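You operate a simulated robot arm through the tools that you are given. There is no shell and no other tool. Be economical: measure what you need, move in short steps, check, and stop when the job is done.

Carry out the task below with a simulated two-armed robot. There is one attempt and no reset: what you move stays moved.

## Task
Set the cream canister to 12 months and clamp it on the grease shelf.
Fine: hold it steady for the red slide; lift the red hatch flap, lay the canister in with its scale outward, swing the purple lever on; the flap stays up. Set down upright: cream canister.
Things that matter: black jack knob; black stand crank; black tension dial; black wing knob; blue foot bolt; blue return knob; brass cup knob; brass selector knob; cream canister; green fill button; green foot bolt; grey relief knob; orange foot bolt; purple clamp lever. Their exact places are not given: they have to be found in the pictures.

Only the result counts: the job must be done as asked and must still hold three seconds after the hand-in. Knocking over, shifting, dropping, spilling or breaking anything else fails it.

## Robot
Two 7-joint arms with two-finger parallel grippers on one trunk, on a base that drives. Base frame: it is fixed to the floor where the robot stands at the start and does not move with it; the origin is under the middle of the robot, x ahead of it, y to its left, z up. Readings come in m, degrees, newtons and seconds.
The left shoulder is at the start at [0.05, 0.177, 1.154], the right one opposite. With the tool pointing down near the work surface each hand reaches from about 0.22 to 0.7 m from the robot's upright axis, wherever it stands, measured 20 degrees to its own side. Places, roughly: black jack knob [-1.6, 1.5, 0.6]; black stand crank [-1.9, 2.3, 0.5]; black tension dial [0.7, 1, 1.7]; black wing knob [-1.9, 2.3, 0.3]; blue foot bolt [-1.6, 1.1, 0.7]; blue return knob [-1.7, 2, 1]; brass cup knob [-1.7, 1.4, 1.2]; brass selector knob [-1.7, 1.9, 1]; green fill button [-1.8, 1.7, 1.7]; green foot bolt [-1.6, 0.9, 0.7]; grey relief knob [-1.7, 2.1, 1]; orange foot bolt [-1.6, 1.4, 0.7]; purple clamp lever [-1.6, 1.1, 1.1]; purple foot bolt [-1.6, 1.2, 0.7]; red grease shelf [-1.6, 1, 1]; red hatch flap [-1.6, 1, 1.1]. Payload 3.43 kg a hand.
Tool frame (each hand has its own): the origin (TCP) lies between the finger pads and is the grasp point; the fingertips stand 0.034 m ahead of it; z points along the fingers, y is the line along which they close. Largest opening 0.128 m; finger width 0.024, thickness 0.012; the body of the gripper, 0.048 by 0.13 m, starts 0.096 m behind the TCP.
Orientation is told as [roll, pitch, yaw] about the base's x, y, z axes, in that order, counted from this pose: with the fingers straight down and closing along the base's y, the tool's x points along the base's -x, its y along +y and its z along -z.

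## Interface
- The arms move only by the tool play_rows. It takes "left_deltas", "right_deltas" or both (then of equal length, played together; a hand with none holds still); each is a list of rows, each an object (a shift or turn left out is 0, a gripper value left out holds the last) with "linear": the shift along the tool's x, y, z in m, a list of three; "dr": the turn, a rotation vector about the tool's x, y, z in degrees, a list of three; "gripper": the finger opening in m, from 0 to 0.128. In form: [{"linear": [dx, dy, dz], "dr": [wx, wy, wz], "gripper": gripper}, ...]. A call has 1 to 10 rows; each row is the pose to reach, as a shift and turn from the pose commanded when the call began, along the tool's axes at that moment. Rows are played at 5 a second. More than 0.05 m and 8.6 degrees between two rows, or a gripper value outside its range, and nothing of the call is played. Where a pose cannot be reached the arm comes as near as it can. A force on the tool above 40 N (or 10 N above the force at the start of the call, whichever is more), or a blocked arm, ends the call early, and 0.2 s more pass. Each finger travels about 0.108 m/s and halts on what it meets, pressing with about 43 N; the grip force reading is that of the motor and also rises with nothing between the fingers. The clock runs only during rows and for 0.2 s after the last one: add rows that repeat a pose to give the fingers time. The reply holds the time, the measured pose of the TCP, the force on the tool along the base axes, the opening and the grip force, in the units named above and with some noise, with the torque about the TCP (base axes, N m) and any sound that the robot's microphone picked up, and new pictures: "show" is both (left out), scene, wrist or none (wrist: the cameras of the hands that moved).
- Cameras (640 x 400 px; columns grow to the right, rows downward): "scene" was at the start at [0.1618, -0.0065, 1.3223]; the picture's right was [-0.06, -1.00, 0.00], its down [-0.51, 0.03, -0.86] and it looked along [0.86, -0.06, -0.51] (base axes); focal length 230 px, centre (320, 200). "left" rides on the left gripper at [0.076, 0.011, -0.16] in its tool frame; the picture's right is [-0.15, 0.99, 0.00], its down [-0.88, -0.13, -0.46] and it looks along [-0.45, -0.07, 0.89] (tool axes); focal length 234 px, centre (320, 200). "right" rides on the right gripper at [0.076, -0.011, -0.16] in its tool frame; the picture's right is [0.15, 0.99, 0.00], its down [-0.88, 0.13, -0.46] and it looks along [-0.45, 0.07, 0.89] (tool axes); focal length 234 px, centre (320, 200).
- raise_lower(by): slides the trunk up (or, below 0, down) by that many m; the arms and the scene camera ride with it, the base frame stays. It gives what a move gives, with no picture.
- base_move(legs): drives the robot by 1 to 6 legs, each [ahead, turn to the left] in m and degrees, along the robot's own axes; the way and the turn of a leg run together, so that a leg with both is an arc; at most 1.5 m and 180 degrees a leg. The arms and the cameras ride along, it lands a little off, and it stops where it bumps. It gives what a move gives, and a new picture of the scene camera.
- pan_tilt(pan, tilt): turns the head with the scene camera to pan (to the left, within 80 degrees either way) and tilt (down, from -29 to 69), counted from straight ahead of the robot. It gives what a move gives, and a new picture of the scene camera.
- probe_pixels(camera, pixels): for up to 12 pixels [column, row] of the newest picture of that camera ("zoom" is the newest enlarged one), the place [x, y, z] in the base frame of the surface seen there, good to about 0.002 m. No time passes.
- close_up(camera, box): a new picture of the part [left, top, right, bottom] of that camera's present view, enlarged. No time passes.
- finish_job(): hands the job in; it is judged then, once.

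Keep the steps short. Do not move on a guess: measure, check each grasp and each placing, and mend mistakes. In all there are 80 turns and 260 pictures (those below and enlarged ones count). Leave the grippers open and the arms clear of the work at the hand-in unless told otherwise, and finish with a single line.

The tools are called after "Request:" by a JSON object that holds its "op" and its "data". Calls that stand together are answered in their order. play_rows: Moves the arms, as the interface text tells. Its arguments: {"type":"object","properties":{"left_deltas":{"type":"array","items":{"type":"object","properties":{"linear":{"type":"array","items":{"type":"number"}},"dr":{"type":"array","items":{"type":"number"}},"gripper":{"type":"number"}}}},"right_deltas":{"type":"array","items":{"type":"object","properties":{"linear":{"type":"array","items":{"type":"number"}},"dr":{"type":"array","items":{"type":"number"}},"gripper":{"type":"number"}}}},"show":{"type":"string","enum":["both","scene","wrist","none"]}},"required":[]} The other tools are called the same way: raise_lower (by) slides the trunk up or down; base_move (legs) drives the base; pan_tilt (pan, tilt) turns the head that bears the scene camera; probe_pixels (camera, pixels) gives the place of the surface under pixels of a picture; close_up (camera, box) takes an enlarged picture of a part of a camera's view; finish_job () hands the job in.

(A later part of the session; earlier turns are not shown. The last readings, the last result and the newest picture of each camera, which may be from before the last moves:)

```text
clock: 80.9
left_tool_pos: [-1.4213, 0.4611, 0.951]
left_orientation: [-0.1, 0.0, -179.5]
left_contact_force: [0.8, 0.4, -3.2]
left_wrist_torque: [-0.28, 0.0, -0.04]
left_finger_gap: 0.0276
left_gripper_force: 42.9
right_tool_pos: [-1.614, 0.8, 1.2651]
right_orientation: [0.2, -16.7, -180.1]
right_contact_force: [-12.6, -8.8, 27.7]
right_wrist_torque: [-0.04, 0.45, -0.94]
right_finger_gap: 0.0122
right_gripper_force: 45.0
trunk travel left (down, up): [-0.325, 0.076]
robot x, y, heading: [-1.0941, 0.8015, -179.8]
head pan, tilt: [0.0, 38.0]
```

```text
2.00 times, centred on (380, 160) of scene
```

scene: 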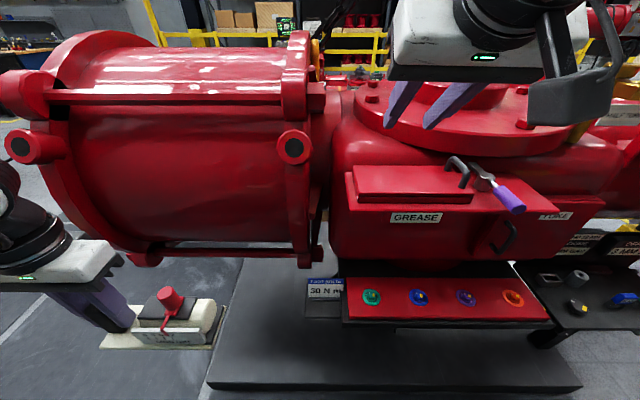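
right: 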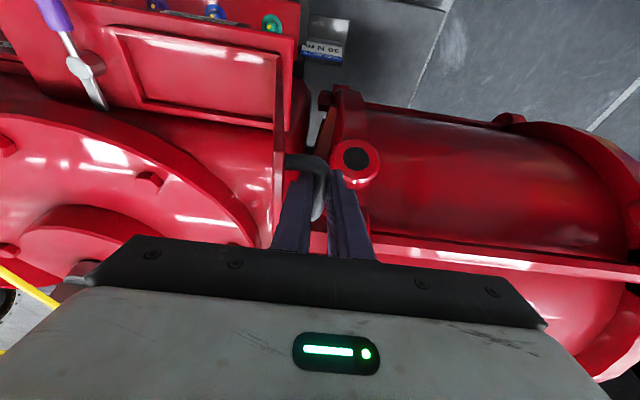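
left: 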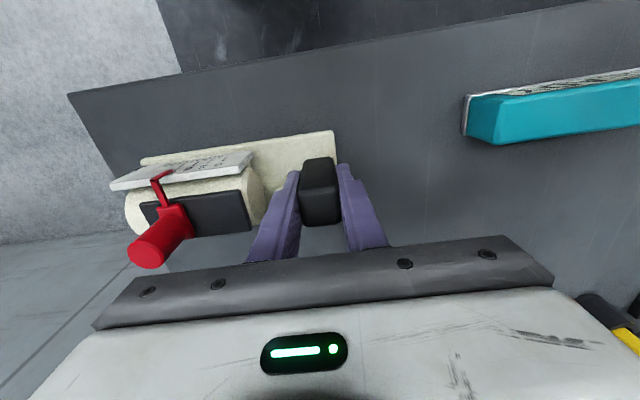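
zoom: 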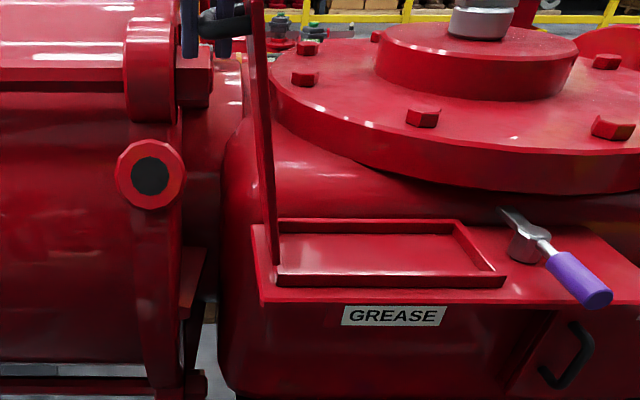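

The flap is slightly past vertical. I'll slacken the fingers and see whether it stays.

Request:
{"op": "play_rows", "data": {"right_deltas": [{"gripper": 0.03}, {}, {}, {}], "show": "wrist"}}

Request:
{"op": "close_up", "data": {"camera": "scene", "box": [260, 60, 500, 260]}}

```text
clock: 81.9
left_tool_pos: [-1.4229, 0.4628, 0.9504]
left_orientation: [0.0, 0.0, -179.7]
left_contact_force: [-0.1, 0.3, -2.8]
left_wrist_torque: [-0.31, -0.01, 0.0]
left_finger_gap: 0.028
left_gripper_force: 42.5
right_tool_pos: [-1.6136, 0.8022, 1.2622]
right_orientation: [-0.1, -16.4, -180.0]
right_contact_force: [0.6, 0.6, 0.3]
right_wrist_torque: [0.02, 0.02, 0.02]
right_finger_gap: 0.0304
right_gripper_force: 0.0
trunk travel left (down, up): [-0.325, 0.076]
robot x, y, heading: [-1.0944, 0.802, -179.6]
head pan, tilt: [0.0, 38.0]
```

right: 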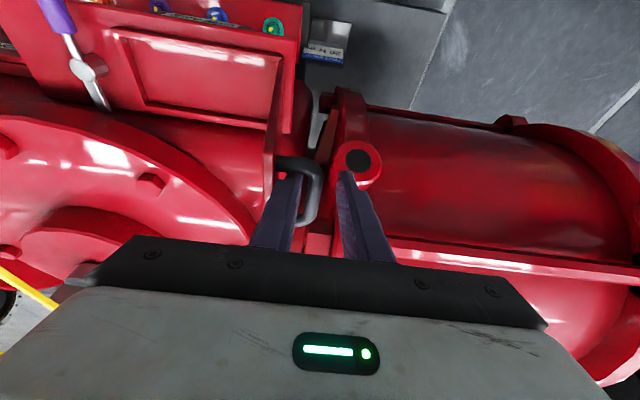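

```text
2.00 times, centred on (380, 160) of scene
```

zoom: 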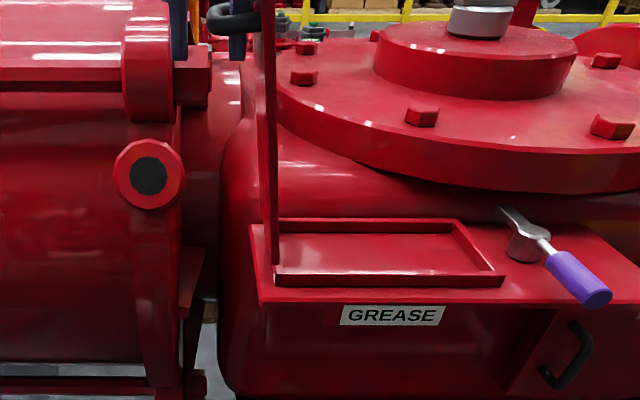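

The bar now rests on the +y finger. I'll push another 0.03 m to the left and then back off 0.012 m, to see whether it stays.

Request:
{"op": "play_rows", "data": {"right_deltas": [{"linear": [0, 0.01, 0.002]}, {"linear": [0, 0.02, 0.005]}, {"linear": [0, 0.03, 0.009]}, {"linear": [0, 0.03, 0.009]}, {"linear": [0, 0.022, 0.009]}, {"linear": [0, 0.018, 0.009]}, {"linear": [0, 0.018, 0.009]}], "show": "wrist"}}

Request:
{"op": "close_up", "data": {"camera": "scene", "box": [260, 60, 500, 260]}}

```text
clock: 83.5
left_tool_pos: [-1.4216, 0.4631, 0.9503]
left_orientation: [0.0, 0.0, -179.6]
left_contact_force: [-0.3, 0.1, -3.1]
left_wrist_torque: [-0.3, -0.04, -0.01]
left_finger_gap: 0.0274
left_gripper_force: 43.2
right_tool_pos: [-1.6188, 0.785, 1.2558]
right_orientation: [-0.1, -16.4, -180.0]
right_contact_force: [0.8, 0.1, -0.2]
right_wrist_torque: [-0.04, -0.01, -0.01]
right_finger_gap: 0.0297
right_gripper_force: 0.0
trunk travel left (down, up): [-0.325, 0.076]
robot x, y, heading: [-1.0922, 0.8011, -179.2]
head pan, tilt: [0.0, 38.0]
```

right: 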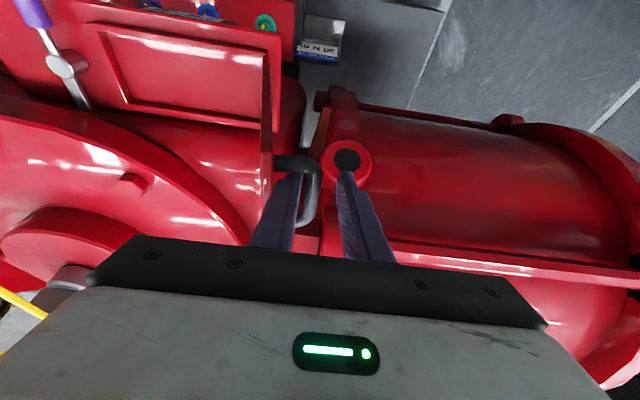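

```text
2.00 times, centred on (380, 160) of scene
```

zoom: 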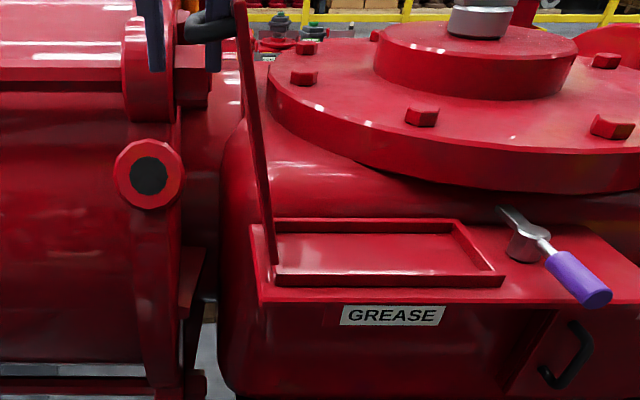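

I'll probe the bar to see whether it stayed behind when I backed off.

Request:
{"op": "probe_pixels", "data": {"camera": "right", "pixels": [[316, 180], [310, 205], [290, 162], [266, 130], [293, 180], [270, 80]]}}

Request:
{"op": "play_rows", "data": {"right_deltas": [{"linear": [0, -0.004, 0]}, {"linear": [0, -0.008, 0]}, {"linear": [0, -0.008, 0]}, {"linear": [0, -0.008, 0]}], "show": "wrist"}}

Request:
{"op": "probe_pixels", "data": {"camera": "right", "pixels": [[316, 180], [310, 205], [290, 162], [266, 130], [293, 180], [270, 80]]}}

```text
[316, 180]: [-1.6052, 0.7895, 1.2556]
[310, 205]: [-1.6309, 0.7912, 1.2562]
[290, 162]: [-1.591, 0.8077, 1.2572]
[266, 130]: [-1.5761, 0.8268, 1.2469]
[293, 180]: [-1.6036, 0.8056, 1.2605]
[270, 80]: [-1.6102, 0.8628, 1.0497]
```

```text
clock: 84.5
left_tool_pos: [-1.4214, 0.4635, 0.9527]
left_orientation: [0.0, -0.1, -179.6]
left_contact_force: [-0.3, 0.3, -3.9]
left_wrist_torque: [-0.3, 0.0, 0.03]
left_finger_gap: 0.0277
left_gripper_force: 42.6
right_tool_pos: [-1.6188, 0.7926, 1.2546]
right_orientation: [0.1, -16.4, -180.1]
right_contact_force: [-0.4, 1.1, -0.3]
right_wrist_torque: [0.0, 0.02, 0.0]
right_finger_gap: 0.0302
right_gripper_force: 0.2
trunk travel left (down, up): [-0.325, 0.076]
robot x, y, heading: [-1.0933, 0.7997, -179.2]
head pan, tilt: [0.0, 38.0]
```

right: 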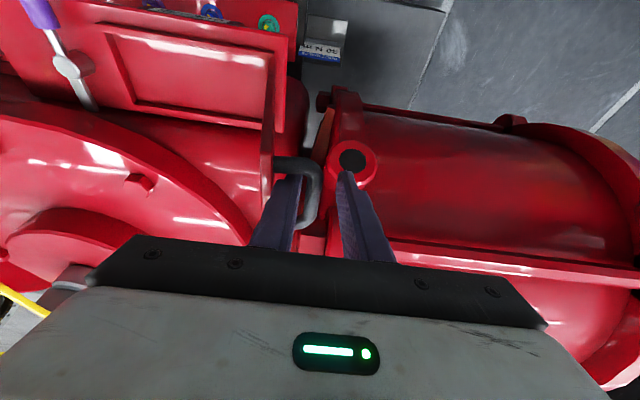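

```text
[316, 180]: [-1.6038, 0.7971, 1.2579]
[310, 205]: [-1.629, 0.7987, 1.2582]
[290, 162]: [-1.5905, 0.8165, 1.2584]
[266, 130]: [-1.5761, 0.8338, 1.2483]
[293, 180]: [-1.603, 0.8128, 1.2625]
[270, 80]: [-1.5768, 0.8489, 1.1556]
```

The bar follows the finger back, so it isn't over centre at 100°. I'll push on to about 120° in small steps.

Request:
{"op": "play_rows", "data": {"right_deltas": [{"linear": [0.002, 0.01, 0.004]}, {"linear": [0.003, 0.02, 0.009]}, {"linear": [0.004, 0.03, 0.014]}, {"linear": [0.006, 0.044, 0.022]}, {"linear": [0.009, 0.057, 0.031]}, {"linear": [0.009, 0.057, 0.031]}], "show": "wrist"}}

Request:
{"op": "close_up", "data": {"camera": "scene", "box": [260, 60, 500, 260]}}

Request:
{"op": "probe_pixels", "data": {"camera": "right", "pixels": [[316, 180], [310, 205], [290, 162], [266, 130]]}}

```text
clock: 85.6
left_tool_pos: [-1.4215, 0.4661, 0.9529]
left_orientation: [0.3, 0.0, -179.6]
left_contact_force: [0.0, -0.5, -3.2]
left_wrist_torque: [-0.28, -0.02, -0.02]
left_finger_gap: 0.0279
left_gripper_force: 42.9
right_tool_pos: [-1.6228, 0.7648, 1.2363]
right_orientation: [-0.7, -16.7, 178.4]
right_contact_force: [6.8, 26.0, 0.5]
right_wrist_torque: [-0.22, -0.3, 0.08]
right_finger_gap: 0.0453
right_gripper_force: 13.4
trunk travel left (down, up): [-0.325, 0.076]
robot x, y, heading: [-1.0913, 0.8011, -179.7]
head pan, tilt: [0.0, 38.0]
stopped in row 5 (right hand): the force on the tool passed its limit (the readings are from after the stop); the commanded pose is now the measured one
```

right: 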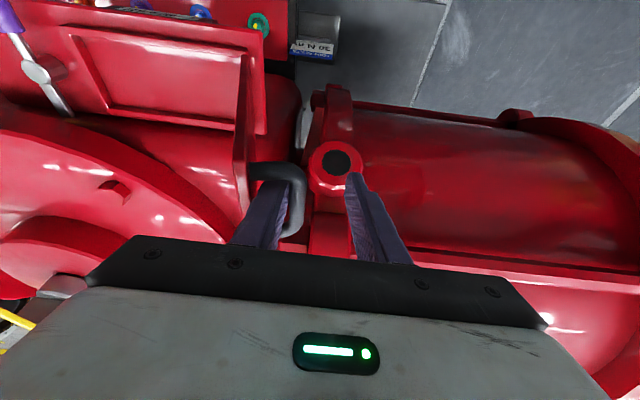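

```text
2.00 times, centred on (380, 160) of scene
```

zoom: 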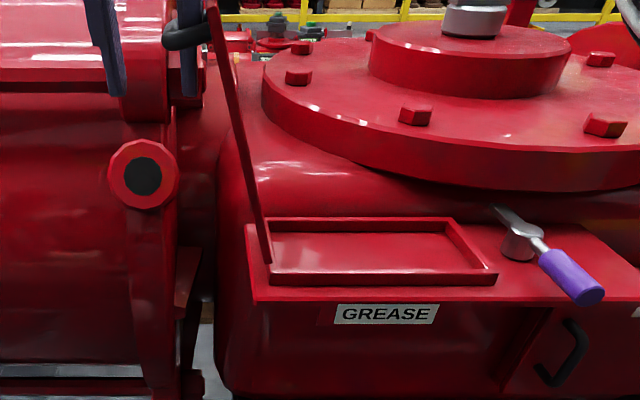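

```text
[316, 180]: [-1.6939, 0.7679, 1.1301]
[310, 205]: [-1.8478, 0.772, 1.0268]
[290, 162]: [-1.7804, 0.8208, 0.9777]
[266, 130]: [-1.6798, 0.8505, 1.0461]
```

It met a stop at about 106°. I'll ease off a little and check whether it stays there.

Request:
{"op": "play_rows", "data": {"right_deltas": [{"linear": [0, -0.006, 0], "gripper": 0.045}, {"linear": [0, -0.012, 0]}, {"linear": [0, -0.016, 0]}, {"linear": [0, -0.016, 0]}], "show": "wrist"}}

Request:
{"op": "close_up", "data": {"camera": "scene", "box": [260, 60, 500, 260]}}

```text
clock: 86.6
left_tool_pos: [-1.4229, 0.4643, 0.9501]
left_orientation: [0.0, 0.1, -179.7]
left_contact_force: [0.5, -1.1, -3.1]
left_wrist_torque: [-0.31, 0.0, 0.0]
left_finger_gap: 0.0277
left_gripper_force: 43.3
right_tool_pos: [-1.6203, 0.7715, 1.2342]
right_orientation: [-0.5, -16.8, 179.1]
right_contact_force: [-0.6, -0.5, 2.1]
right_wrist_torque: [0.14, -0.05, 0.05]
right_finger_gap: 0.0442
right_gripper_force: 0.0
trunk travel left (down, up): [-0.325, 0.076]
robot x, y, heading: [-1.0943, 0.8025, -179.5]
head pan, tilt: [0.0, 38.0]
```

right: 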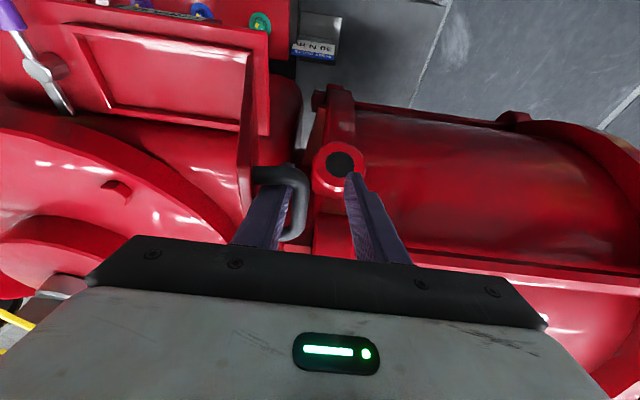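

```text
2.00 times, centred on (380, 160) of scene
```

zoom: 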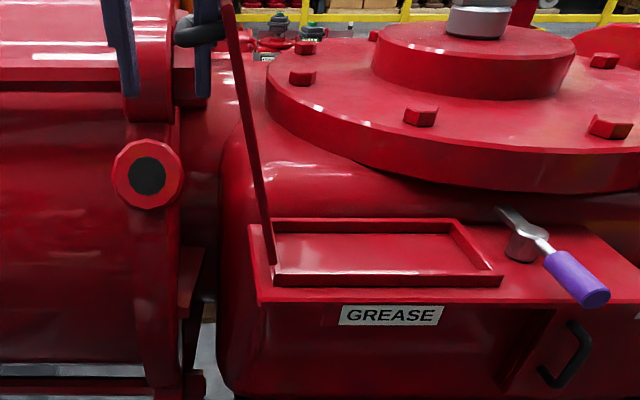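

It may still be following lightly. One clear test: I'll back off another 0.025 m and measure the flap edge.

Request:
{"op": "play_rows", "data": {"right_deltas": [{"linear": [0, -0.008, 0]}, {"linear": [0, -0.016, 0]}, {"linear": [0, -0.025, 0]}, {"linear": [0, -0.025, 0]}, {"linear": [0, -0.025, 0]}], "show": "wrist"}}

Request:
{"op": "close_up", "data": {"camera": "scene", "box": [260, 60, 500, 260]}}

```text
clock: 87.8
left_tool_pos: [-1.4231, 0.4637, 0.9514]
left_orientation: [0.1, 0.0, -179.6]
left_contact_force: [-0.1, 0.6, -2.9]
left_wrist_torque: [-0.29, 0.0, -0.01]
left_finger_gap: 0.0275
left_gripper_force: 43.6
right_tool_pos: [-1.623, 0.7963, 1.2332]
right_orientation: [-0.5, -16.8, 179.0]
right_contact_force: [-8.2, -1.5, 9.1]
right_wrist_torque: [0.33, -0.36, 0.22]
right_finger_gap: 0.0442
right_gripper_force: 0.0
trunk travel left (down, up): [-0.325, 0.076]
robot x, y, heading: [-1.0943, 0.795, -179.5]
head pan, tilt: [0.0, 38.0]
```

right: 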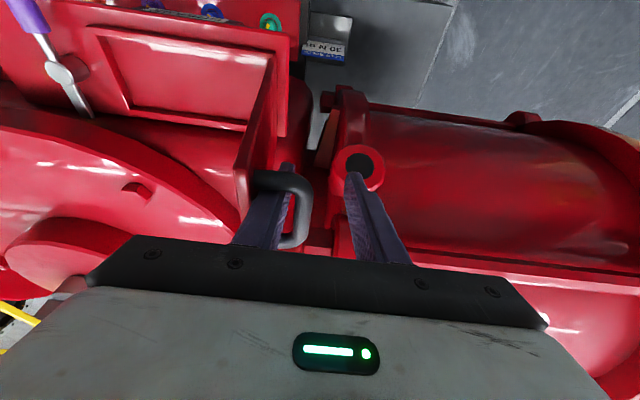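

```text
2.00 times, centred on (380, 160) of scene
```

zoom: 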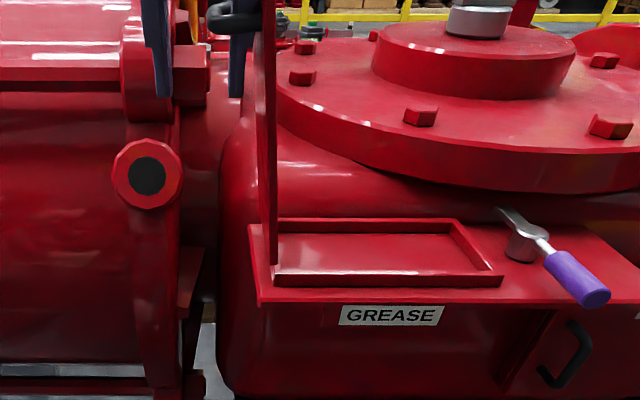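

The +y finger sits between the bar and the flap, so moving right was dragging the flap closed itself. I'll push back to the stop, then withdraw straight up.

Request:
{"op": "play_rows", "data": {"right_deltas": [{"linear": [0, 0.01, 0]}, {"linear": [0, 0.02, 0.001]}, {"linear": [0.001, 0.028, 0.003]}, {"linear": [0.001, 0.028, 0.003]}, {"linear": [0.001, 0.025, 0.003]}, {"linear": [0.001, 0.025, -0.01]}, {"linear": [0, 0.025, -0.025]}, {"linear": [0, 0.025, -0.045]}, {"linear": [0, 0.025, -0.07]}, {"linear": [0, 0.025, -0.07]}], "show": "wrist"}}

Request:
{"op": "close_up", "data": {"camera": "scene", "box": [260, 60, 500, 260]}}

```text
clock: 90.0
left_tool_pos: [-1.4216, 0.4627, 0.9503]
left_orientation: [-0.1, -0.1, -179.6]
left_contact_force: [0.5, -0.1, -3.6]
left_wrist_torque: [-0.3, -0.01, 0.0]
left_finger_gap: 0.0277
left_gripper_force: 43.5
right_tool_pos: [-1.6031, 0.7755, 1.302]
right_orientation: [-0.2, -16.7, 178.4]
right_contact_force: [0.0, 0.1, -0.2]
right_wrist_torque: [0.0, -0.01, 0.02]
right_finger_gap: 0.045
right_gripper_force: 0.0
trunk travel left (down, up): [-0.325, 0.076]
robot x, y, heading: [-1.0939, 0.8024, -179.6]
head pan, tilt: [0.0, 38.0]
```

right: 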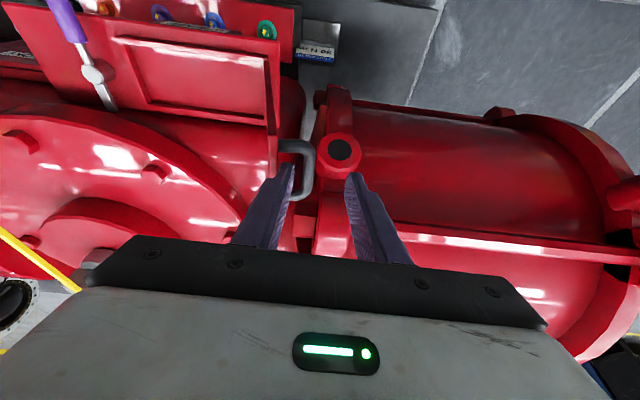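

```text
2.00 times, centred on (380, 160) of scene
```

zoom: 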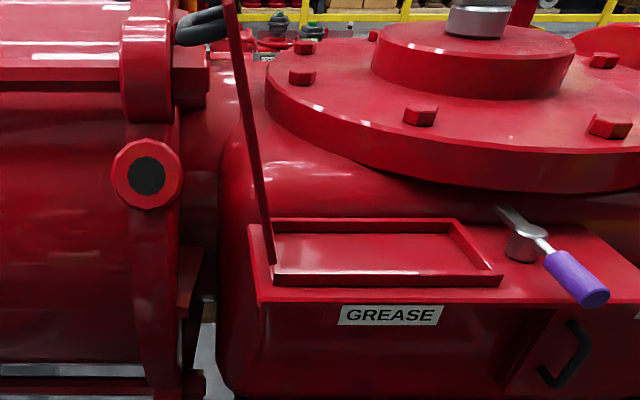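

The flap stays up at about 104° on its own. Now I'll measure the tray.

Request:
{"op": "probe_pixels", "data": {"camera": "zoom", "pixels": [[280, 272], [490, 270], [380, 274], [380, 262], [380, 235], [450, 223], [290, 223], [475, 265], [455, 236], [292, 250], [465, 245], [380, 225]]}}

Request:
{"op": "probe_pixels", "data": {"camera": "zoom", "pixels": [[272, 255], [250, 130], [234, 20], [262, 180], [520, 245], [505, 210], [545, 245], [585, 285], [530, 225], [560, 260]]}}

```text
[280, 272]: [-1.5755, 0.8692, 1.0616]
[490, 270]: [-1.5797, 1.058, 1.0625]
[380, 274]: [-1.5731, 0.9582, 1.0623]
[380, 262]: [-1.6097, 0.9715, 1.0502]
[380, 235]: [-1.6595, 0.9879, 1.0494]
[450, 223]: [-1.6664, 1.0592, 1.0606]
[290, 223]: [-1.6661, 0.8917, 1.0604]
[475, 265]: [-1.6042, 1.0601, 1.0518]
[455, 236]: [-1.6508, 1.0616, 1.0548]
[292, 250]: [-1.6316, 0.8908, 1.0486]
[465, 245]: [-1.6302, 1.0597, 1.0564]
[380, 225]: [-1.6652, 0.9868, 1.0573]
```

```text
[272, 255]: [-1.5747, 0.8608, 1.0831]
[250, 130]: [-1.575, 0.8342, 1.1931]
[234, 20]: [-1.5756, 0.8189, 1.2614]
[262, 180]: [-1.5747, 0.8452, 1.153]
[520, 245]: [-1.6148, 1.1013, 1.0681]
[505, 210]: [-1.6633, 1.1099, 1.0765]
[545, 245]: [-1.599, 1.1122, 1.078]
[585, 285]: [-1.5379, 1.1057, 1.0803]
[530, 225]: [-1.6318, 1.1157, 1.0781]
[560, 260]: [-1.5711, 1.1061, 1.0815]
```

The tray interior is about x −1.577…−1.663 and y 0.872…1.061, with its floor at z 1.0485. The left gripper body would come close to the flap, so I'll use the closed right fingers to push the flap gently to its stop. First step: go up and over to its +y side.

Request:
{"op": "play_rows", "data": {"right_deltas": [{"linear": [0, 0, -0.03], "gripper": 0.0}, {"linear": [0, 0, -0.06]}, {"linear": [0, -0.04, -0.06]}, {"linear": [0, -0.08, -0.06]}, {"linear": [0, -0.115, -0.06]}, {"linear": [0, -0.115, -0.03]}, {"linear": [0, -0.115, 0.0]}, {"linear": [0, -0.115, 0.02]}, {"linear": [0, -0.115, 0.02]}], "show": "wrist"}}

Request:
{"op": "close_up", "data": {"camera": "left", "box": [60, 60, 420, 285]}}

```text
clock: 92.0
left_tool_pos: [-1.4229, 0.4636, 0.9507]
left_orientation: [0.0, 0.0, -179.7]
left_contact_force: [0.2, 0.0, -2.7]
left_wrist_torque: [-0.31, 0.02, -0.01]
left_finger_gap: 0.0276
left_gripper_force: 42.9
right_tool_pos: [-1.607, 0.8863, 1.2826]
right_orientation: [-0.3, -16.8, 179.1]
right_contact_force: [0.6, 0.1, -0.1]
right_wrist_torque: [0.0, 0.02, 0.02]
right_finger_gap: 0.0
right_gripper_force: 33.2
right hand out of reach, approached as far as the arm can: row 1, 2, 3
trunk travel left (down, up): [-0.325, 0.076]
robot x, y, heading: [-1.0963, 0.8004, -179.6]
head pan, tilt: [0.0, 38.0]
```

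right: 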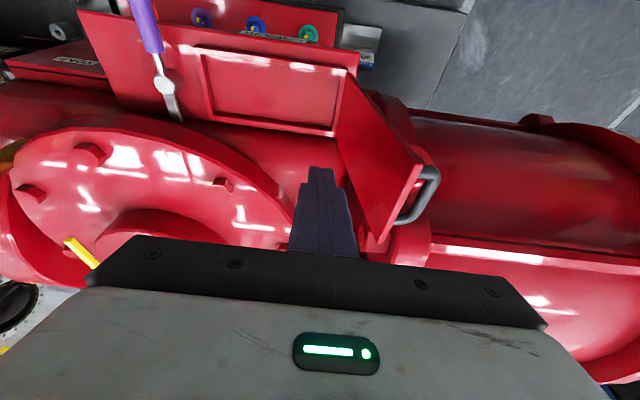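

```text
1.78 times, centred on (240, 172) of left
```

zoom: 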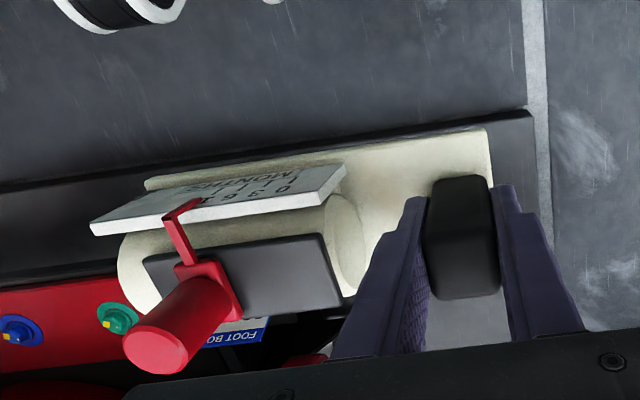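

Next, a gentle push to the left, moving down a little for better overlap.

Request:
{"op": "play_rows", "data": {"right_deltas": [{"linear": [0, -0.0, 0.015]}, {"linear": [0, 0.02, 0.02]}, {"linear": [0, 0.04, 0.02]}, {"linear": [0, 0.05, 0.02]}, {"linear": [0, 0.056, 0.02]}, {"linear": [0, 0.062, 0.02]}, {"linear": [0, 0.062, 0.02]}], "show": "none"}}

Request:
{"op": "close_up", "data": {"camera": "scene", "box": [260, 60, 500, 260]}}

```text
clock: 93.6
left_tool_pos: [-1.4223, 0.4674, 0.9536]
left_orientation: [0.2, 0.1, -179.7]
left_contact_force: [0.2, -0.1, -3.1]
left_wrist_torque: [-0.29, -0.01, 0.01]
left_finger_gap: 0.0275
left_gripper_force: 43.3
right_tool_pos: [-1.6127, 0.8336, 1.2638]
right_orientation: [-0.7, -16.7, 178.5]
right_contact_force: [0.3, 32.0, 3.2]
right_wrist_torque: [1.13, -0.05, -0.02]
right_finger_gap: 0.0
right_gripper_force: 33.5
trunk travel left (down, up): [-0.325, 0.076]
robot x, y, heading: [-1.0941, 0.8006, -179.7]
head pan, tilt: [0.0, 38.0]
```

```text
2.00 times, centred on (380, 160) of scene
```

zoom: 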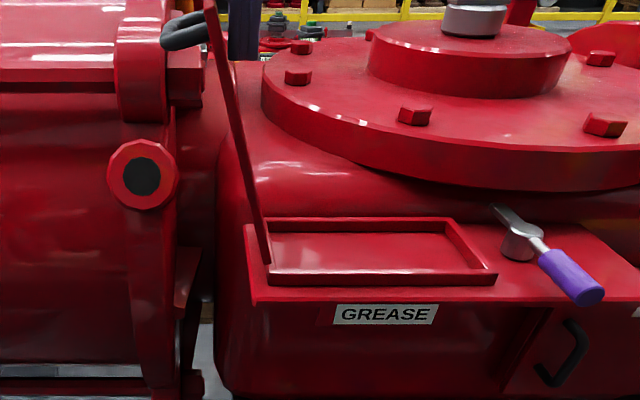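

It's at the stop. I'll retract the right hand to the right, up and back.

Request:
{"op": "play_rows", "data": {"right_deltas": [{"linear": [0, -0.03, 0]}, {"linear": [0, -0.06, -0.02]}, {"linear": [0.02, -0.1, -0.02]}, {"linear": [0.06, -0.12, -0.02]}, {"linear": [0.1, -0.14, -0.02]}, {"linear": [0.14, -0.16, 0]}, {"linear": [0.16, -0.2, 0], "gripper": 0.06}, {"linear": [0.16, -0.2, 0]}], "show": "none"}}

Request:
{"op": "close_up", "data": {"camera": "scene", "box": [260, 60, 500, 260]}}

Request:
{"op": "base_move", "data": {"legs": [[-0.3, 0], [0, 40], [-0.34, 0], [0, -40.3], [0.3, 0]]}}

```text
clock: 95.4
left_tool_pos: [-1.4226, 0.4637, 0.95]
left_orientation: [0.0, 0.1, -179.8]
left_contact_force: [0.1, -0.3, -3.2]
left_wrist_torque: [-0.28, 0.02, 0.0]
left_finger_gap: 0.0275
left_gripper_force: 43.0
right_tool_pos: [-1.4569, 1.0208, 1.217]
right_orientation: [-0.5, -16.7, 179.0]
right_contact_force: [0.2, -0.6, 1.0]
right_wrist_torque: [0.06, -0.04, 0.02]
right_finger_gap: 0.0601
right_gripper_force: 0.1
trunk travel left (down, up): [-0.325, 0.076]
robot x, y, heading: [-1.0938, 0.797, -179.6]
head pan, tilt: [0.0, 38.0]
```

```text
2.00 times, centred on (380, 160) of scene
```

zoom: 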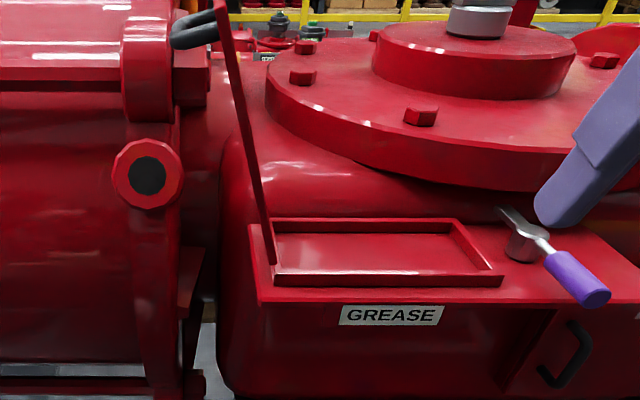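

```text
clock: 104.7
left_tool_pos: [-1.1618, 0.6856, 0.9501]
left_orientation: [0.0, 0.1, 179.6]
left_contact_force: [-0.6, 0.4, -3.5]
left_wrist_torque: [-0.3, 0.0, -0.01]
left_finger_gap: 0.0275
left_gripper_force: 42.9
right_tool_pos: [-1.1907, 1.2433, 1.219]
right_orientation: [-0.5, -16.6, 178.3]
right_contact_force: [0.0, 0.0, 0.6]
right_wrist_torque: [0.01, -0.04, -0.03]
right_finger_gap: 0.0601
right_gripper_force: 0.1
trunk travel left (down, up): [-0.325, 0.076]
robot x, y, heading: [-0.828, 1.0188, 179.8]
head pan, tilt: [0.0, 38.0]
```

scene: 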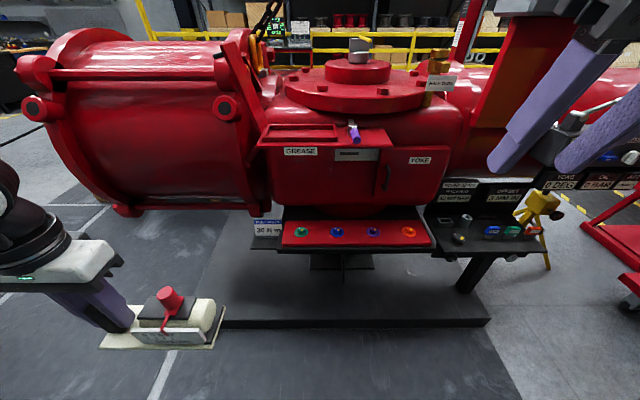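

The robot is at y 1.02 and the flap is still up. I'll raise the left hand in line with the tray in y, above rim height, while still well in front of the shelf.

Request:
{"op": "play_rows", "data": {"left_deltas": [{"linear": [0, -0.01, -0.045]}, {"linear": [0, -0.03, -0.085]}, {"linear": [0, -0.05, -0.125]}, {"linear": [-0.01, -0.08, -0.16]}, {"linear": [-0.02, -0.11, -0.19]}, {"linear": [-0.026, -0.14, -0.21]}, {"linear": [-0.026, -0.18, -0.22]}, {"linear": [-0.026, -0.213, -0.22], "dr": [0, 0, -0.4]}, {"linear": [-0.026, -0.213, -0.22], "dr": [0, 0, -0.4]}], "show": "scene"}}

Request:
{"op": "close_up", "data": {"camera": "scene", "box": [200, 180, 440, 330]}}

```text
clock: 106.7
left_tool_pos: [-1.1889, 0.8978, 1.1703]
left_orientation: [0.0, 0.0, -179.8]
left_contact_force: [-0.3, -0.1, -3.7]
left_wrist_torque: [-0.33, 0.0, 0.01]
left_finger_gap: 0.0277
left_gripper_force: 42.2
right_tool_pos: [-1.1888, 1.2435, 1.219]
right_orientation: [-0.5, -16.8, 178.4]
right_contact_force: [0.0, 0.1, 0.5]
right_wrist_torque: [0.02, 0.02, -0.02]
right_finger_gap: 0.0603
right_gripper_force: 0.0
trunk travel left (down, up): [-0.325, 0.076]
robot x, y, heading: [-0.831, 1.0182, 179.7]
head pan, tilt: [0.0, 38.0]
```

scene: 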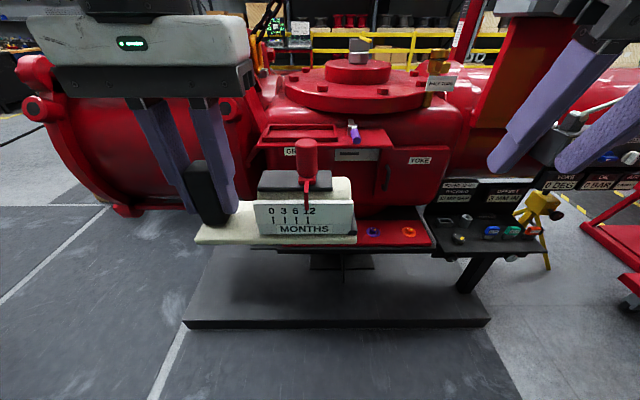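

```text
2.67 times, centred on (320, 255) of scene
```

zoom: 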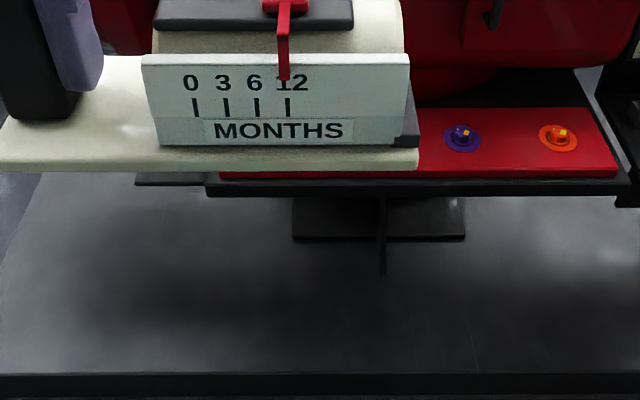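

12 is still set. I'll measure the ends of the base plate in enlarged views.

Request:
{"op": "close_up", "data": {"camera": "scene", "box": [180, 215, 260, 265]}}

Request:
{"op": "probe_pixels", "data": {"camera": "zoom", "pixels": [[130, 200], [140, 200], [150, 200], [130, 215], [150, 215], [200, 215], [200, 135], [210, 115], [260, 100]]}}

Request:
{"op": "close_up", "data": {"camera": "scene", "box": [300, 205, 380, 255]}}

Request:
{"op": "probe_pixels", "data": {"camera": "zoom", "pixels": [[440, 280], [448, 280], [454, 280], [440, 310], [450, 310], [410, 300], [430, 240], [438, 200], [380, 320]]}}

```text
8.00 times, centred on (220, 240) of scene
```

zoom: 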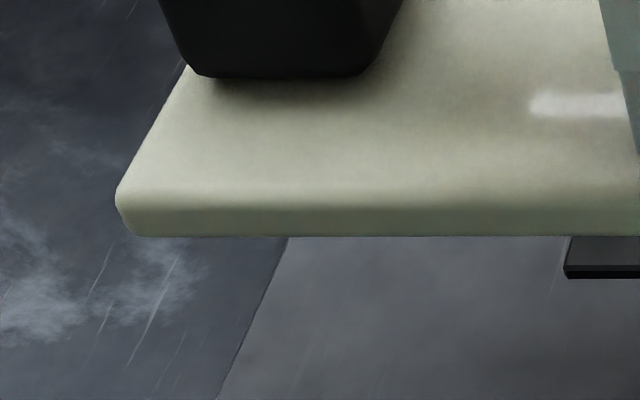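

```text
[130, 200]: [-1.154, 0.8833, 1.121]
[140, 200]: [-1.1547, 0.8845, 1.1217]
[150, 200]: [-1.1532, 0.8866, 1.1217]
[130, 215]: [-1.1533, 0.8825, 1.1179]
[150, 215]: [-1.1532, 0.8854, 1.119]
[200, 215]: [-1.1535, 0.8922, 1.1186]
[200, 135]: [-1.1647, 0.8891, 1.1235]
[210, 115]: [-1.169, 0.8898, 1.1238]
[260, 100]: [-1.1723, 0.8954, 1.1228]
```

```text
8.00 times, centred on (340, 230) of scene
```

zoom: 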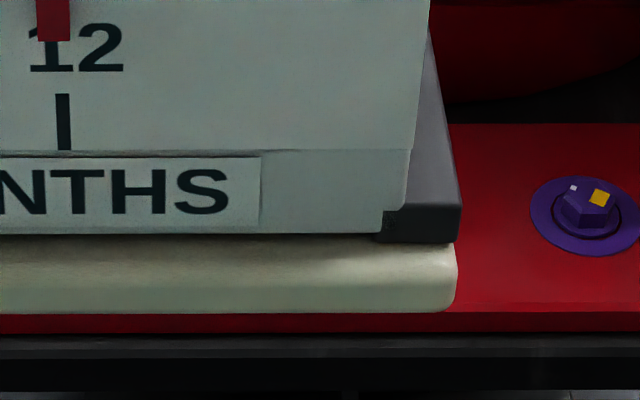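

```text
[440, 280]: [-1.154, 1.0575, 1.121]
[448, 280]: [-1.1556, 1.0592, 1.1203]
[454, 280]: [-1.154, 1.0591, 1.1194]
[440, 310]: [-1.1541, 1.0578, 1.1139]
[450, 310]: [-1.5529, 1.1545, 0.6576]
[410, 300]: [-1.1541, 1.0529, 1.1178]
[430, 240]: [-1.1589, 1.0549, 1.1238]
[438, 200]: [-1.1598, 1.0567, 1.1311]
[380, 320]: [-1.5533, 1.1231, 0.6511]
```

The plate runs from TCP −0.0166 to TCP +0.162 in y, so the tray centre needs TCP at about (−1.622, 0.895). I'll drive 0.3 m ahead, which keeps the canister in front of the tray.

Request:
{"op": "base_move", "data": {"legs": [[0.3, 0.2]]}}

Request:
{"op": "close_up", "data": {"camera": "scene", "box": [160, 60, 480, 260]}}

```text
clock: 108.7
left_tool_pos: [-1.4799, 0.8967, 1.1703]
left_orientation: [0.1, 0.1, -179.5]
left_contact_force: [-1.1, 0.2, -3.6]
left_wrist_torque: [-0.32, -0.07, -0.01]
left_finger_gap: 0.0276
left_gripper_force: 43.4
right_tool_pos: [-1.4825, 1.2411, 1.218]
right_orientation: [-0.5, -16.9, 178.7]
right_contact_force: [0.0, -0.5, -0.3]
right_wrist_torque: [0.0, 0.0, 0.02]
right_finger_gap: 0.06
right_gripper_force: 0.0
trunk travel left (down, up): [-0.325, 0.076]
robot x, y, heading: [-1.1211, 1.0197, -179.9]
head pan, tilt: [0.0, 38.0]
```

scene: 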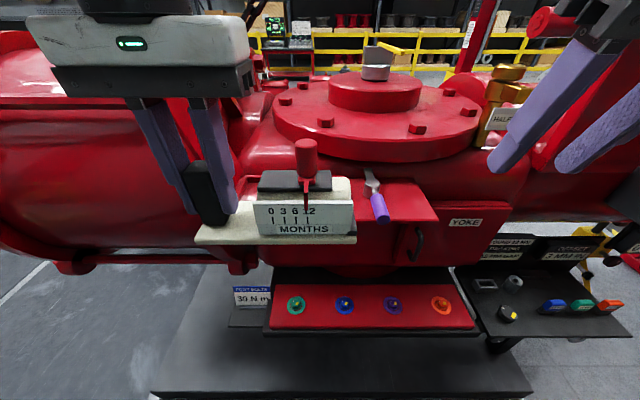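

```text
2.00 times, centred on (320, 160) of scene
```

zoom: 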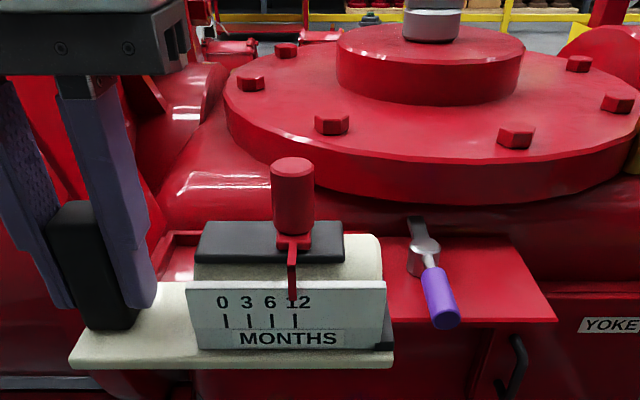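

The flap is up behind the hand. I'll move the canister forward over the tray at this height, and trim the yaw.

Request:
{"op": "play_rows", "data": {"left_deltas": [{"linear": [-0.03, 0, 0], "dr": [0, 0, 0.5]}, {"linear": [-0.06, 0, 0], "dr": [0, 0, 0.5]}, {"linear": [-0.09, 0, 0], "dr": [0, 0, 0.5]}, {"linear": [-0.12, 0, 0], "dr": [0, 0, 0.5]}, {"linear": [-0.142, 0, 0], "dr": [0, 0, 0.5]}, {"linear": [-0.142, 0, 0.03], "dr": [0, 0, 0.5]}, {"linear": [-0.142, 0, 0.03], "dr": [0, 0, 0.5]}], "show": "both"}}

Request:
{"op": "close_up", "data": {"camera": "scene", "box": [200, 60, 440, 210]}}

```text
clock: 110.3
left_tool_pos: [-1.6223, 0.8964, 1.1387]
left_orientation: [0.0, 0.0, 179.9]
left_contact_force: [-0.7, 1.0, -3.3]
left_wrist_torque: [-0.32, 0.0, 0.0]
left_finger_gap: 0.0279
left_gripper_force: 42.8
right_tool_pos: [-1.4825, 1.2409, 1.2172]
right_orientation: [-0.4, -16.8, 178.7]
right_contact_force: [0.3, -0.3, -0.2]
right_wrist_torque: [0.05, 0.02, 0.04]
right_finger_gap: 0.06
right_gripper_force: 0.1
trunk travel left (down, up): [-0.325, 0.076]
robot x, y, heading: [-1.1213, 1.0162, -179.7]
head pan, tilt: [0.0, 38.0]
```

scene: 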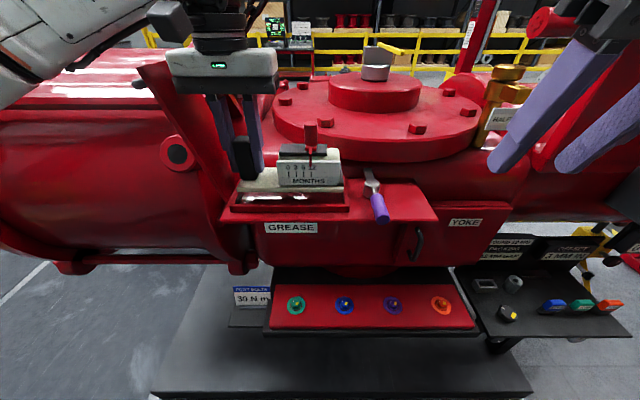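
left: 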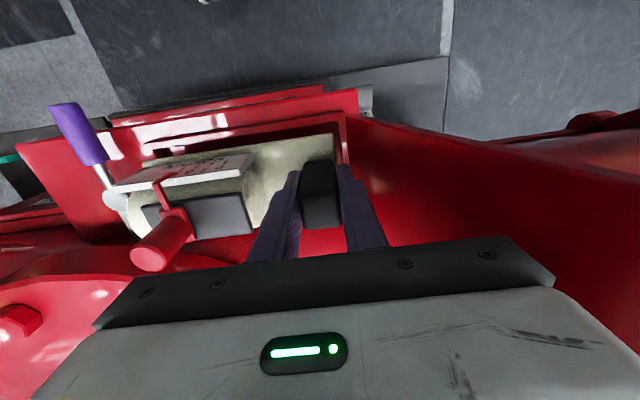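

```text
2.67 times, centred on (320, 135) of scene
```

zoom: 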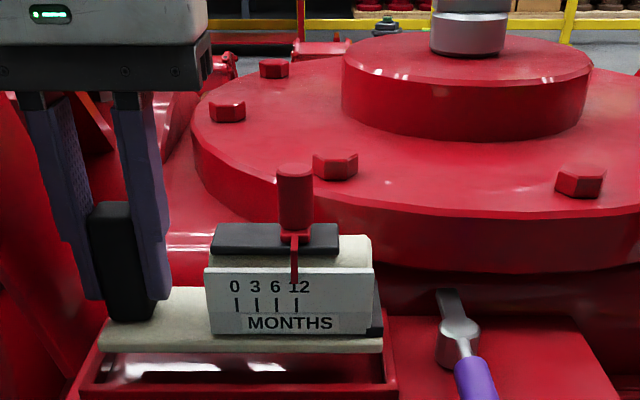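

The canister is above the tray and the flap is clear. I'll probe the plate's right end and the tray rims before the final lowering.

Request:
{"op": "probe_pixels", "data": {"camera": "zoom", "pixels": [[378, 345], [381, 345], [102, 345], [106, 345], [388, 375], [393, 350], [85, 388], [240, 388], [385, 390], [240, 380]]}}

Request:
{"op": "probe_pixels", "data": {"camera": "left", "pixels": [[340, 140], [348, 140], [334, 145], [338, 125], [250, 125], [250, 135], [345, 115], [400, 180]]}}

```text
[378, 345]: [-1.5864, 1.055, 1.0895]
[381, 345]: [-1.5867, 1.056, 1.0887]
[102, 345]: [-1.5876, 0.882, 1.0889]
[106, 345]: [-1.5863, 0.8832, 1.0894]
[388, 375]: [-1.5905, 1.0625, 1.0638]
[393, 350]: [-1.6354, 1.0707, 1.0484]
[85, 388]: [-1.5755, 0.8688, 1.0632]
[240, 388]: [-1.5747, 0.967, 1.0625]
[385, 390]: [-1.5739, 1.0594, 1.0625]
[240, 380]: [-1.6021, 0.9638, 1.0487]
```

```text
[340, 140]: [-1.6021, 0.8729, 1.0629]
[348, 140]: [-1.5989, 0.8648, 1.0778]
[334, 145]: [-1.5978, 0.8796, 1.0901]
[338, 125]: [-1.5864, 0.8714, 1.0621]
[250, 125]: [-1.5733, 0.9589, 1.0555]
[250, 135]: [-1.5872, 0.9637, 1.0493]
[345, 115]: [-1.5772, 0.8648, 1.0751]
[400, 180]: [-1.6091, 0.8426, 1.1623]
```

The margins are about 8 mm on the left and 3 mm on the right. I'll shift 2 mm left and lower 0.03 m in small steps.

Request:
{"op": "play_rows", "data": {"left_deltas": [{"linear": [0, 0.002, 0.008]}, {"linear": [0, 0.002, 0.016]}, {"linear": [0, 0.002, 0.023]}, {"linear": [0, 0.002, 0.028]}, {"linear": [0, 0.002, 0.031]}, {"linear": [0, 0.002, 0.033]}, {"linear": [0, 0.002, 0.033]}], "show": "wrist"}}

Request:
{"op": "close_up", "data": {"camera": "scene", "box": [200, 60, 440, 210]}}

```text
clock: 111.9
left_tool_pos: [-1.619, 0.8951, 1.1085]
left_orientation: [0.1, -0.1, 179.8]
left_contact_force: [-0.1, 15.7, 9.9]
left_wrist_torque: [-2.67, -0.27, 0.3]
left_finger_gap: 0.0278
left_gripper_force: 42.8
right_tool_pos: [-1.4809, 1.2441, 1.2179]
right_orientation: [-0.4, -16.8, 178.6]
right_contact_force: [-1.6, -0.9, 0.6]
right_wrist_torque: [0.04, 0.0, -0.03]
right_finger_gap: 0.0603
right_gripper_force: 0.1
trunk travel left (down, up): [-0.325, 0.076]
robot x, y, heading: [-1.1201, 1.0157, -179.9]
head pan, tilt: [0.0, 38.0]
```

left: 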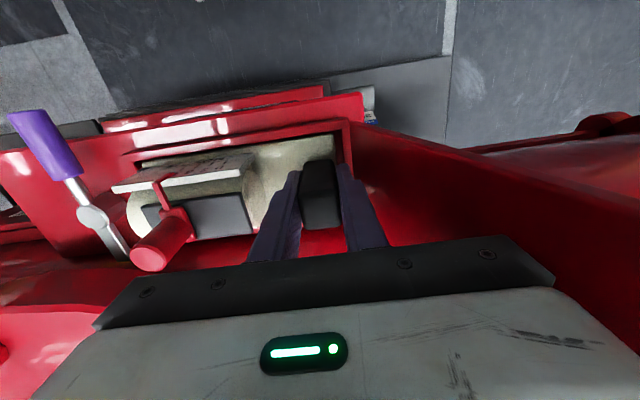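

```text
2.67 times, centred on (320, 135) of scene
```

zoom: 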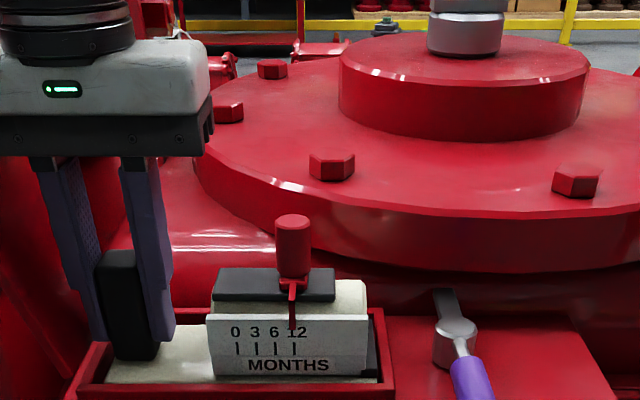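

The canister sits in the tray (bottom about z 1.05, force up 10 N). The y force is the gripper touching the flap, so I'll relieve 2 mm and then open slightly.

Request:
{"op": "play_rows", "data": {"left_deltas": [{"linear": [0, -0.002, 0]}, {"linear": [0, -0.002, 0]}, {"linear": [0, -0.002, 0], "gripper": 0.036}, {"linear": [0, -0.002, 0]}, {"linear": [0, -0.002, 0]}], "show": "wrist"}}

Request:
{"op": "close_up", "data": {"camera": "scene", "box": [200, 60, 440, 210]}}

```text
clock: 113.1
left_tool_pos: [-1.6196, 0.8955, 1.1074]
left_orientation: [0.1, 0.0, 179.8]
left_contact_force: [5.1, 9.1, -0.6]
left_wrist_torque: [-0.81, 0.41, 0.44]
left_finger_gap: 0.036
left_gripper_force: 0.0
right_tool_pos: [-1.4802, 1.2426, 1.218]
right_orientation: [-0.5, -16.8, 178.6]
right_contact_force: [-0.7, -0.3, 0.1]
right_wrist_torque: [-0.01, 0.0, 0.04]
right_finger_gap: 0.0599
right_gripper_force: 0.0
trunk travel left (down, up): [-0.325, 0.076]
robot x, y, heading: [-1.1184, 1.0187, -180.2]
head pan, tilt: [0.0, 38.0]
```

left: 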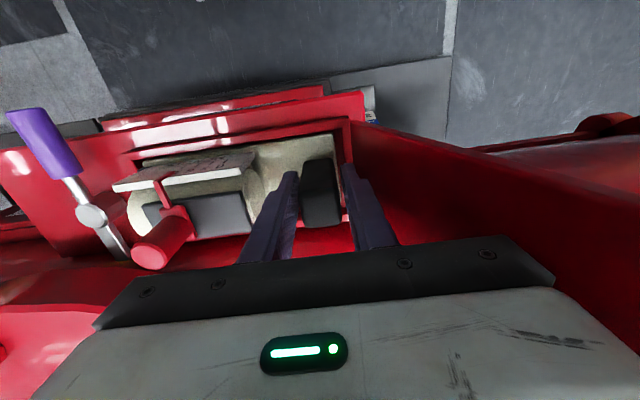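

```text
2.67 times, centred on (320, 135) of scene
```

zoom: 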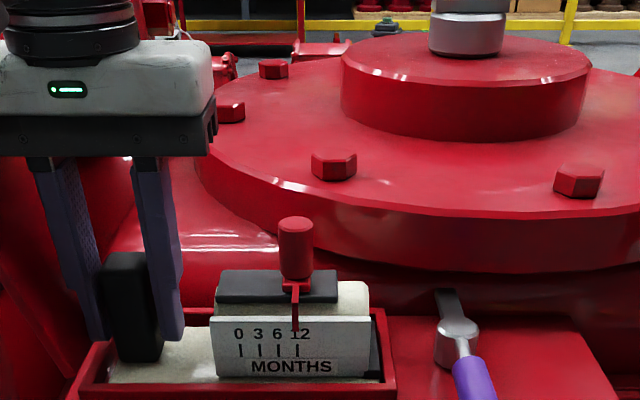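

Released. I'll retract straight up and then back toward the robot, and check that the canister and flap stay put.

Request:
{"op": "play_rows", "data": {"left_deltas": [{"linear": [0, -0.001, -0.015]}, {"linear": [0, -0.001, -0.03]}, {"linear": [0, -0.001, -0.05]}, {"linear": [0, -0.001, -0.075]}, {"linear": [0.02, -0.001, -0.1]}, {"linear": [0.06, -0.001, -0.1]}, {"linear": [0.1, -0.001, -0.1]}, {"linear": [0.14, 0.01, -0.1]}, {"linear": [0.17, 0.04, -0.1]}], "show": "none"}}

Request:
{"op": "play_rows", "data": {"left_deltas": [{"linear": [0, 0.04, 0]}, {"linear": [0, 0.08, 0.03]}, {"linear": [0, 0.12, 0.06]}, {"linear": [0, 0.15, 0.09]}], "show": "scene"}}

Request:
{"op": "close_up", "data": {"camera": "scene", "box": [160, 60, 440, 235]}}

```text
clock: 115.1
left_tool_pos: [-1.4468, 0.8539, 1.2066]
left_orientation: [0.0, -0.1, 179.9]
left_contact_force: [1.0, -0.6, -0.1]
left_wrist_torque: [0.03, 0.04, 0.0]
left_finger_gap: 0.036
left_gripper_force: 0.0
right_tool_pos: [-1.4801, 1.2404, 1.2188]
right_orientation: [-0.4, -16.8, 178.7]
right_contact_force: [0.2, -0.9, 1.0]
right_wrist_torque: [0.02, 0.03, -0.02]
right_finger_gap: 0.0599
right_gripper_force: 0.1
trunk travel left (down, up): [-0.325, 0.076]
robot x, y, heading: [-1.1219, 1.0192, -179.9]
head pan, tilt: [0.0, 38.0]
```

```text
clock: 116.1
left_tool_pos: [-1.4479, 0.7026, 1.1142]
left_orientation: [0.0, 0.0, 179.8]
left_contact_force: [0.5, -1.1, -0.3]
left_wrist_torque: [-0.01, 0.01, 0.03]
left_finger_gap: 0.0362
left_gripper_force: 0.1
right_tool_pos: [-1.4818, 1.241, 1.2179]
right_orientation: [-0.4, -16.7, 178.7]
right_contact_force: [-0.5, -0.6, 0.0]
right_wrist_torque: [0.01, 0.01, 0.02]
right_finger_gap: 0.0601
right_gripper_force: 0.1
trunk travel left (down, up): [-0.325, 0.076]
robot x, y, heading: [-1.1165, 1.0218, -179.9]
head pan, tilt: [0.0, 38.0]
```

scene: 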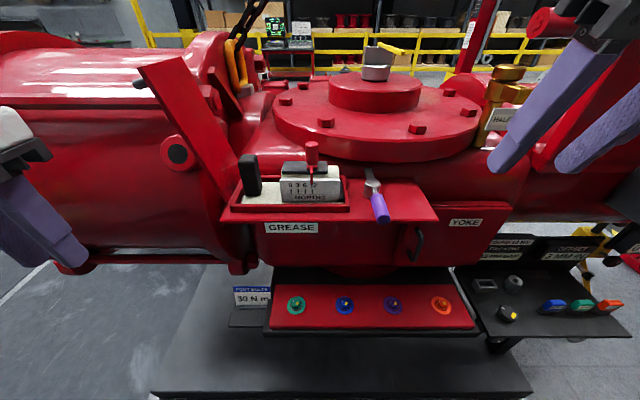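

```text
2.29 times, centred on (300, 148) of scene
```

zoom: 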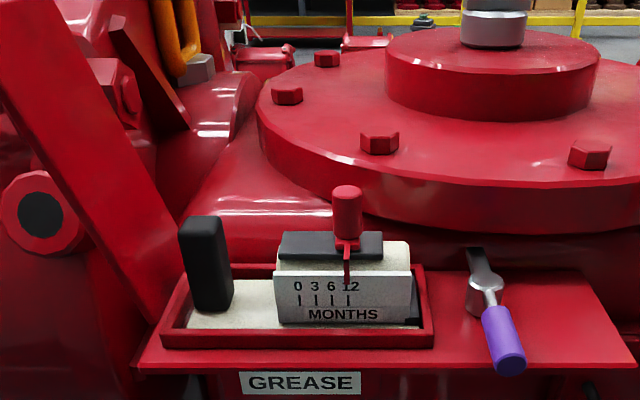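

The canister sits in the tray with its scale outward, and the flap stays up. Next is the lever: I'll enlarge it and measure the pivot, tongue and handle.

Request:
{"op": "close_up", "data": {"camera": "scene", "box": [320, 150, 416, 230]}}

Request:
{"op": "close_up", "data": {"camera": "right", "box": [320, 40, 640, 240]}}

```text
5.00 times, centred on (368, 190) of scene
```

zoom: 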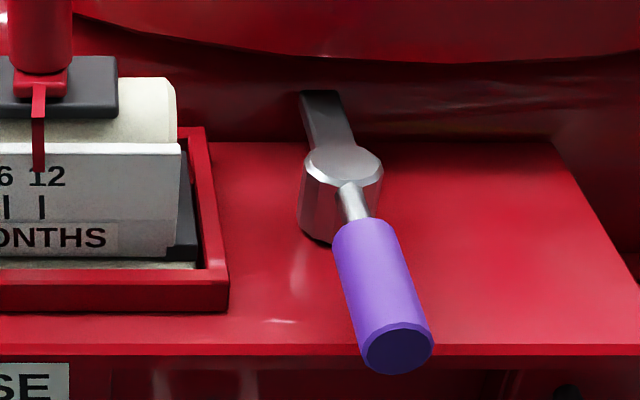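

```text
2.00 times, centred on (480, 140) of right
```

zoom: 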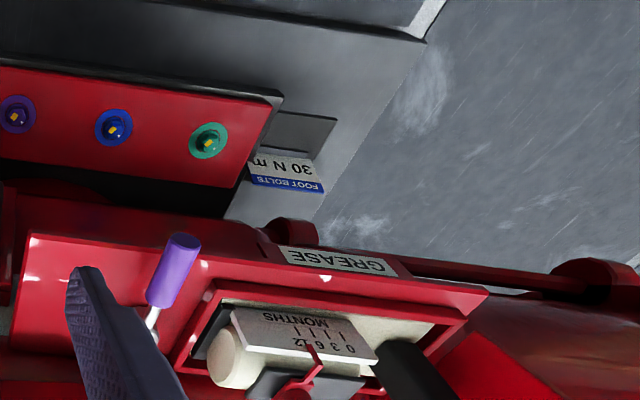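

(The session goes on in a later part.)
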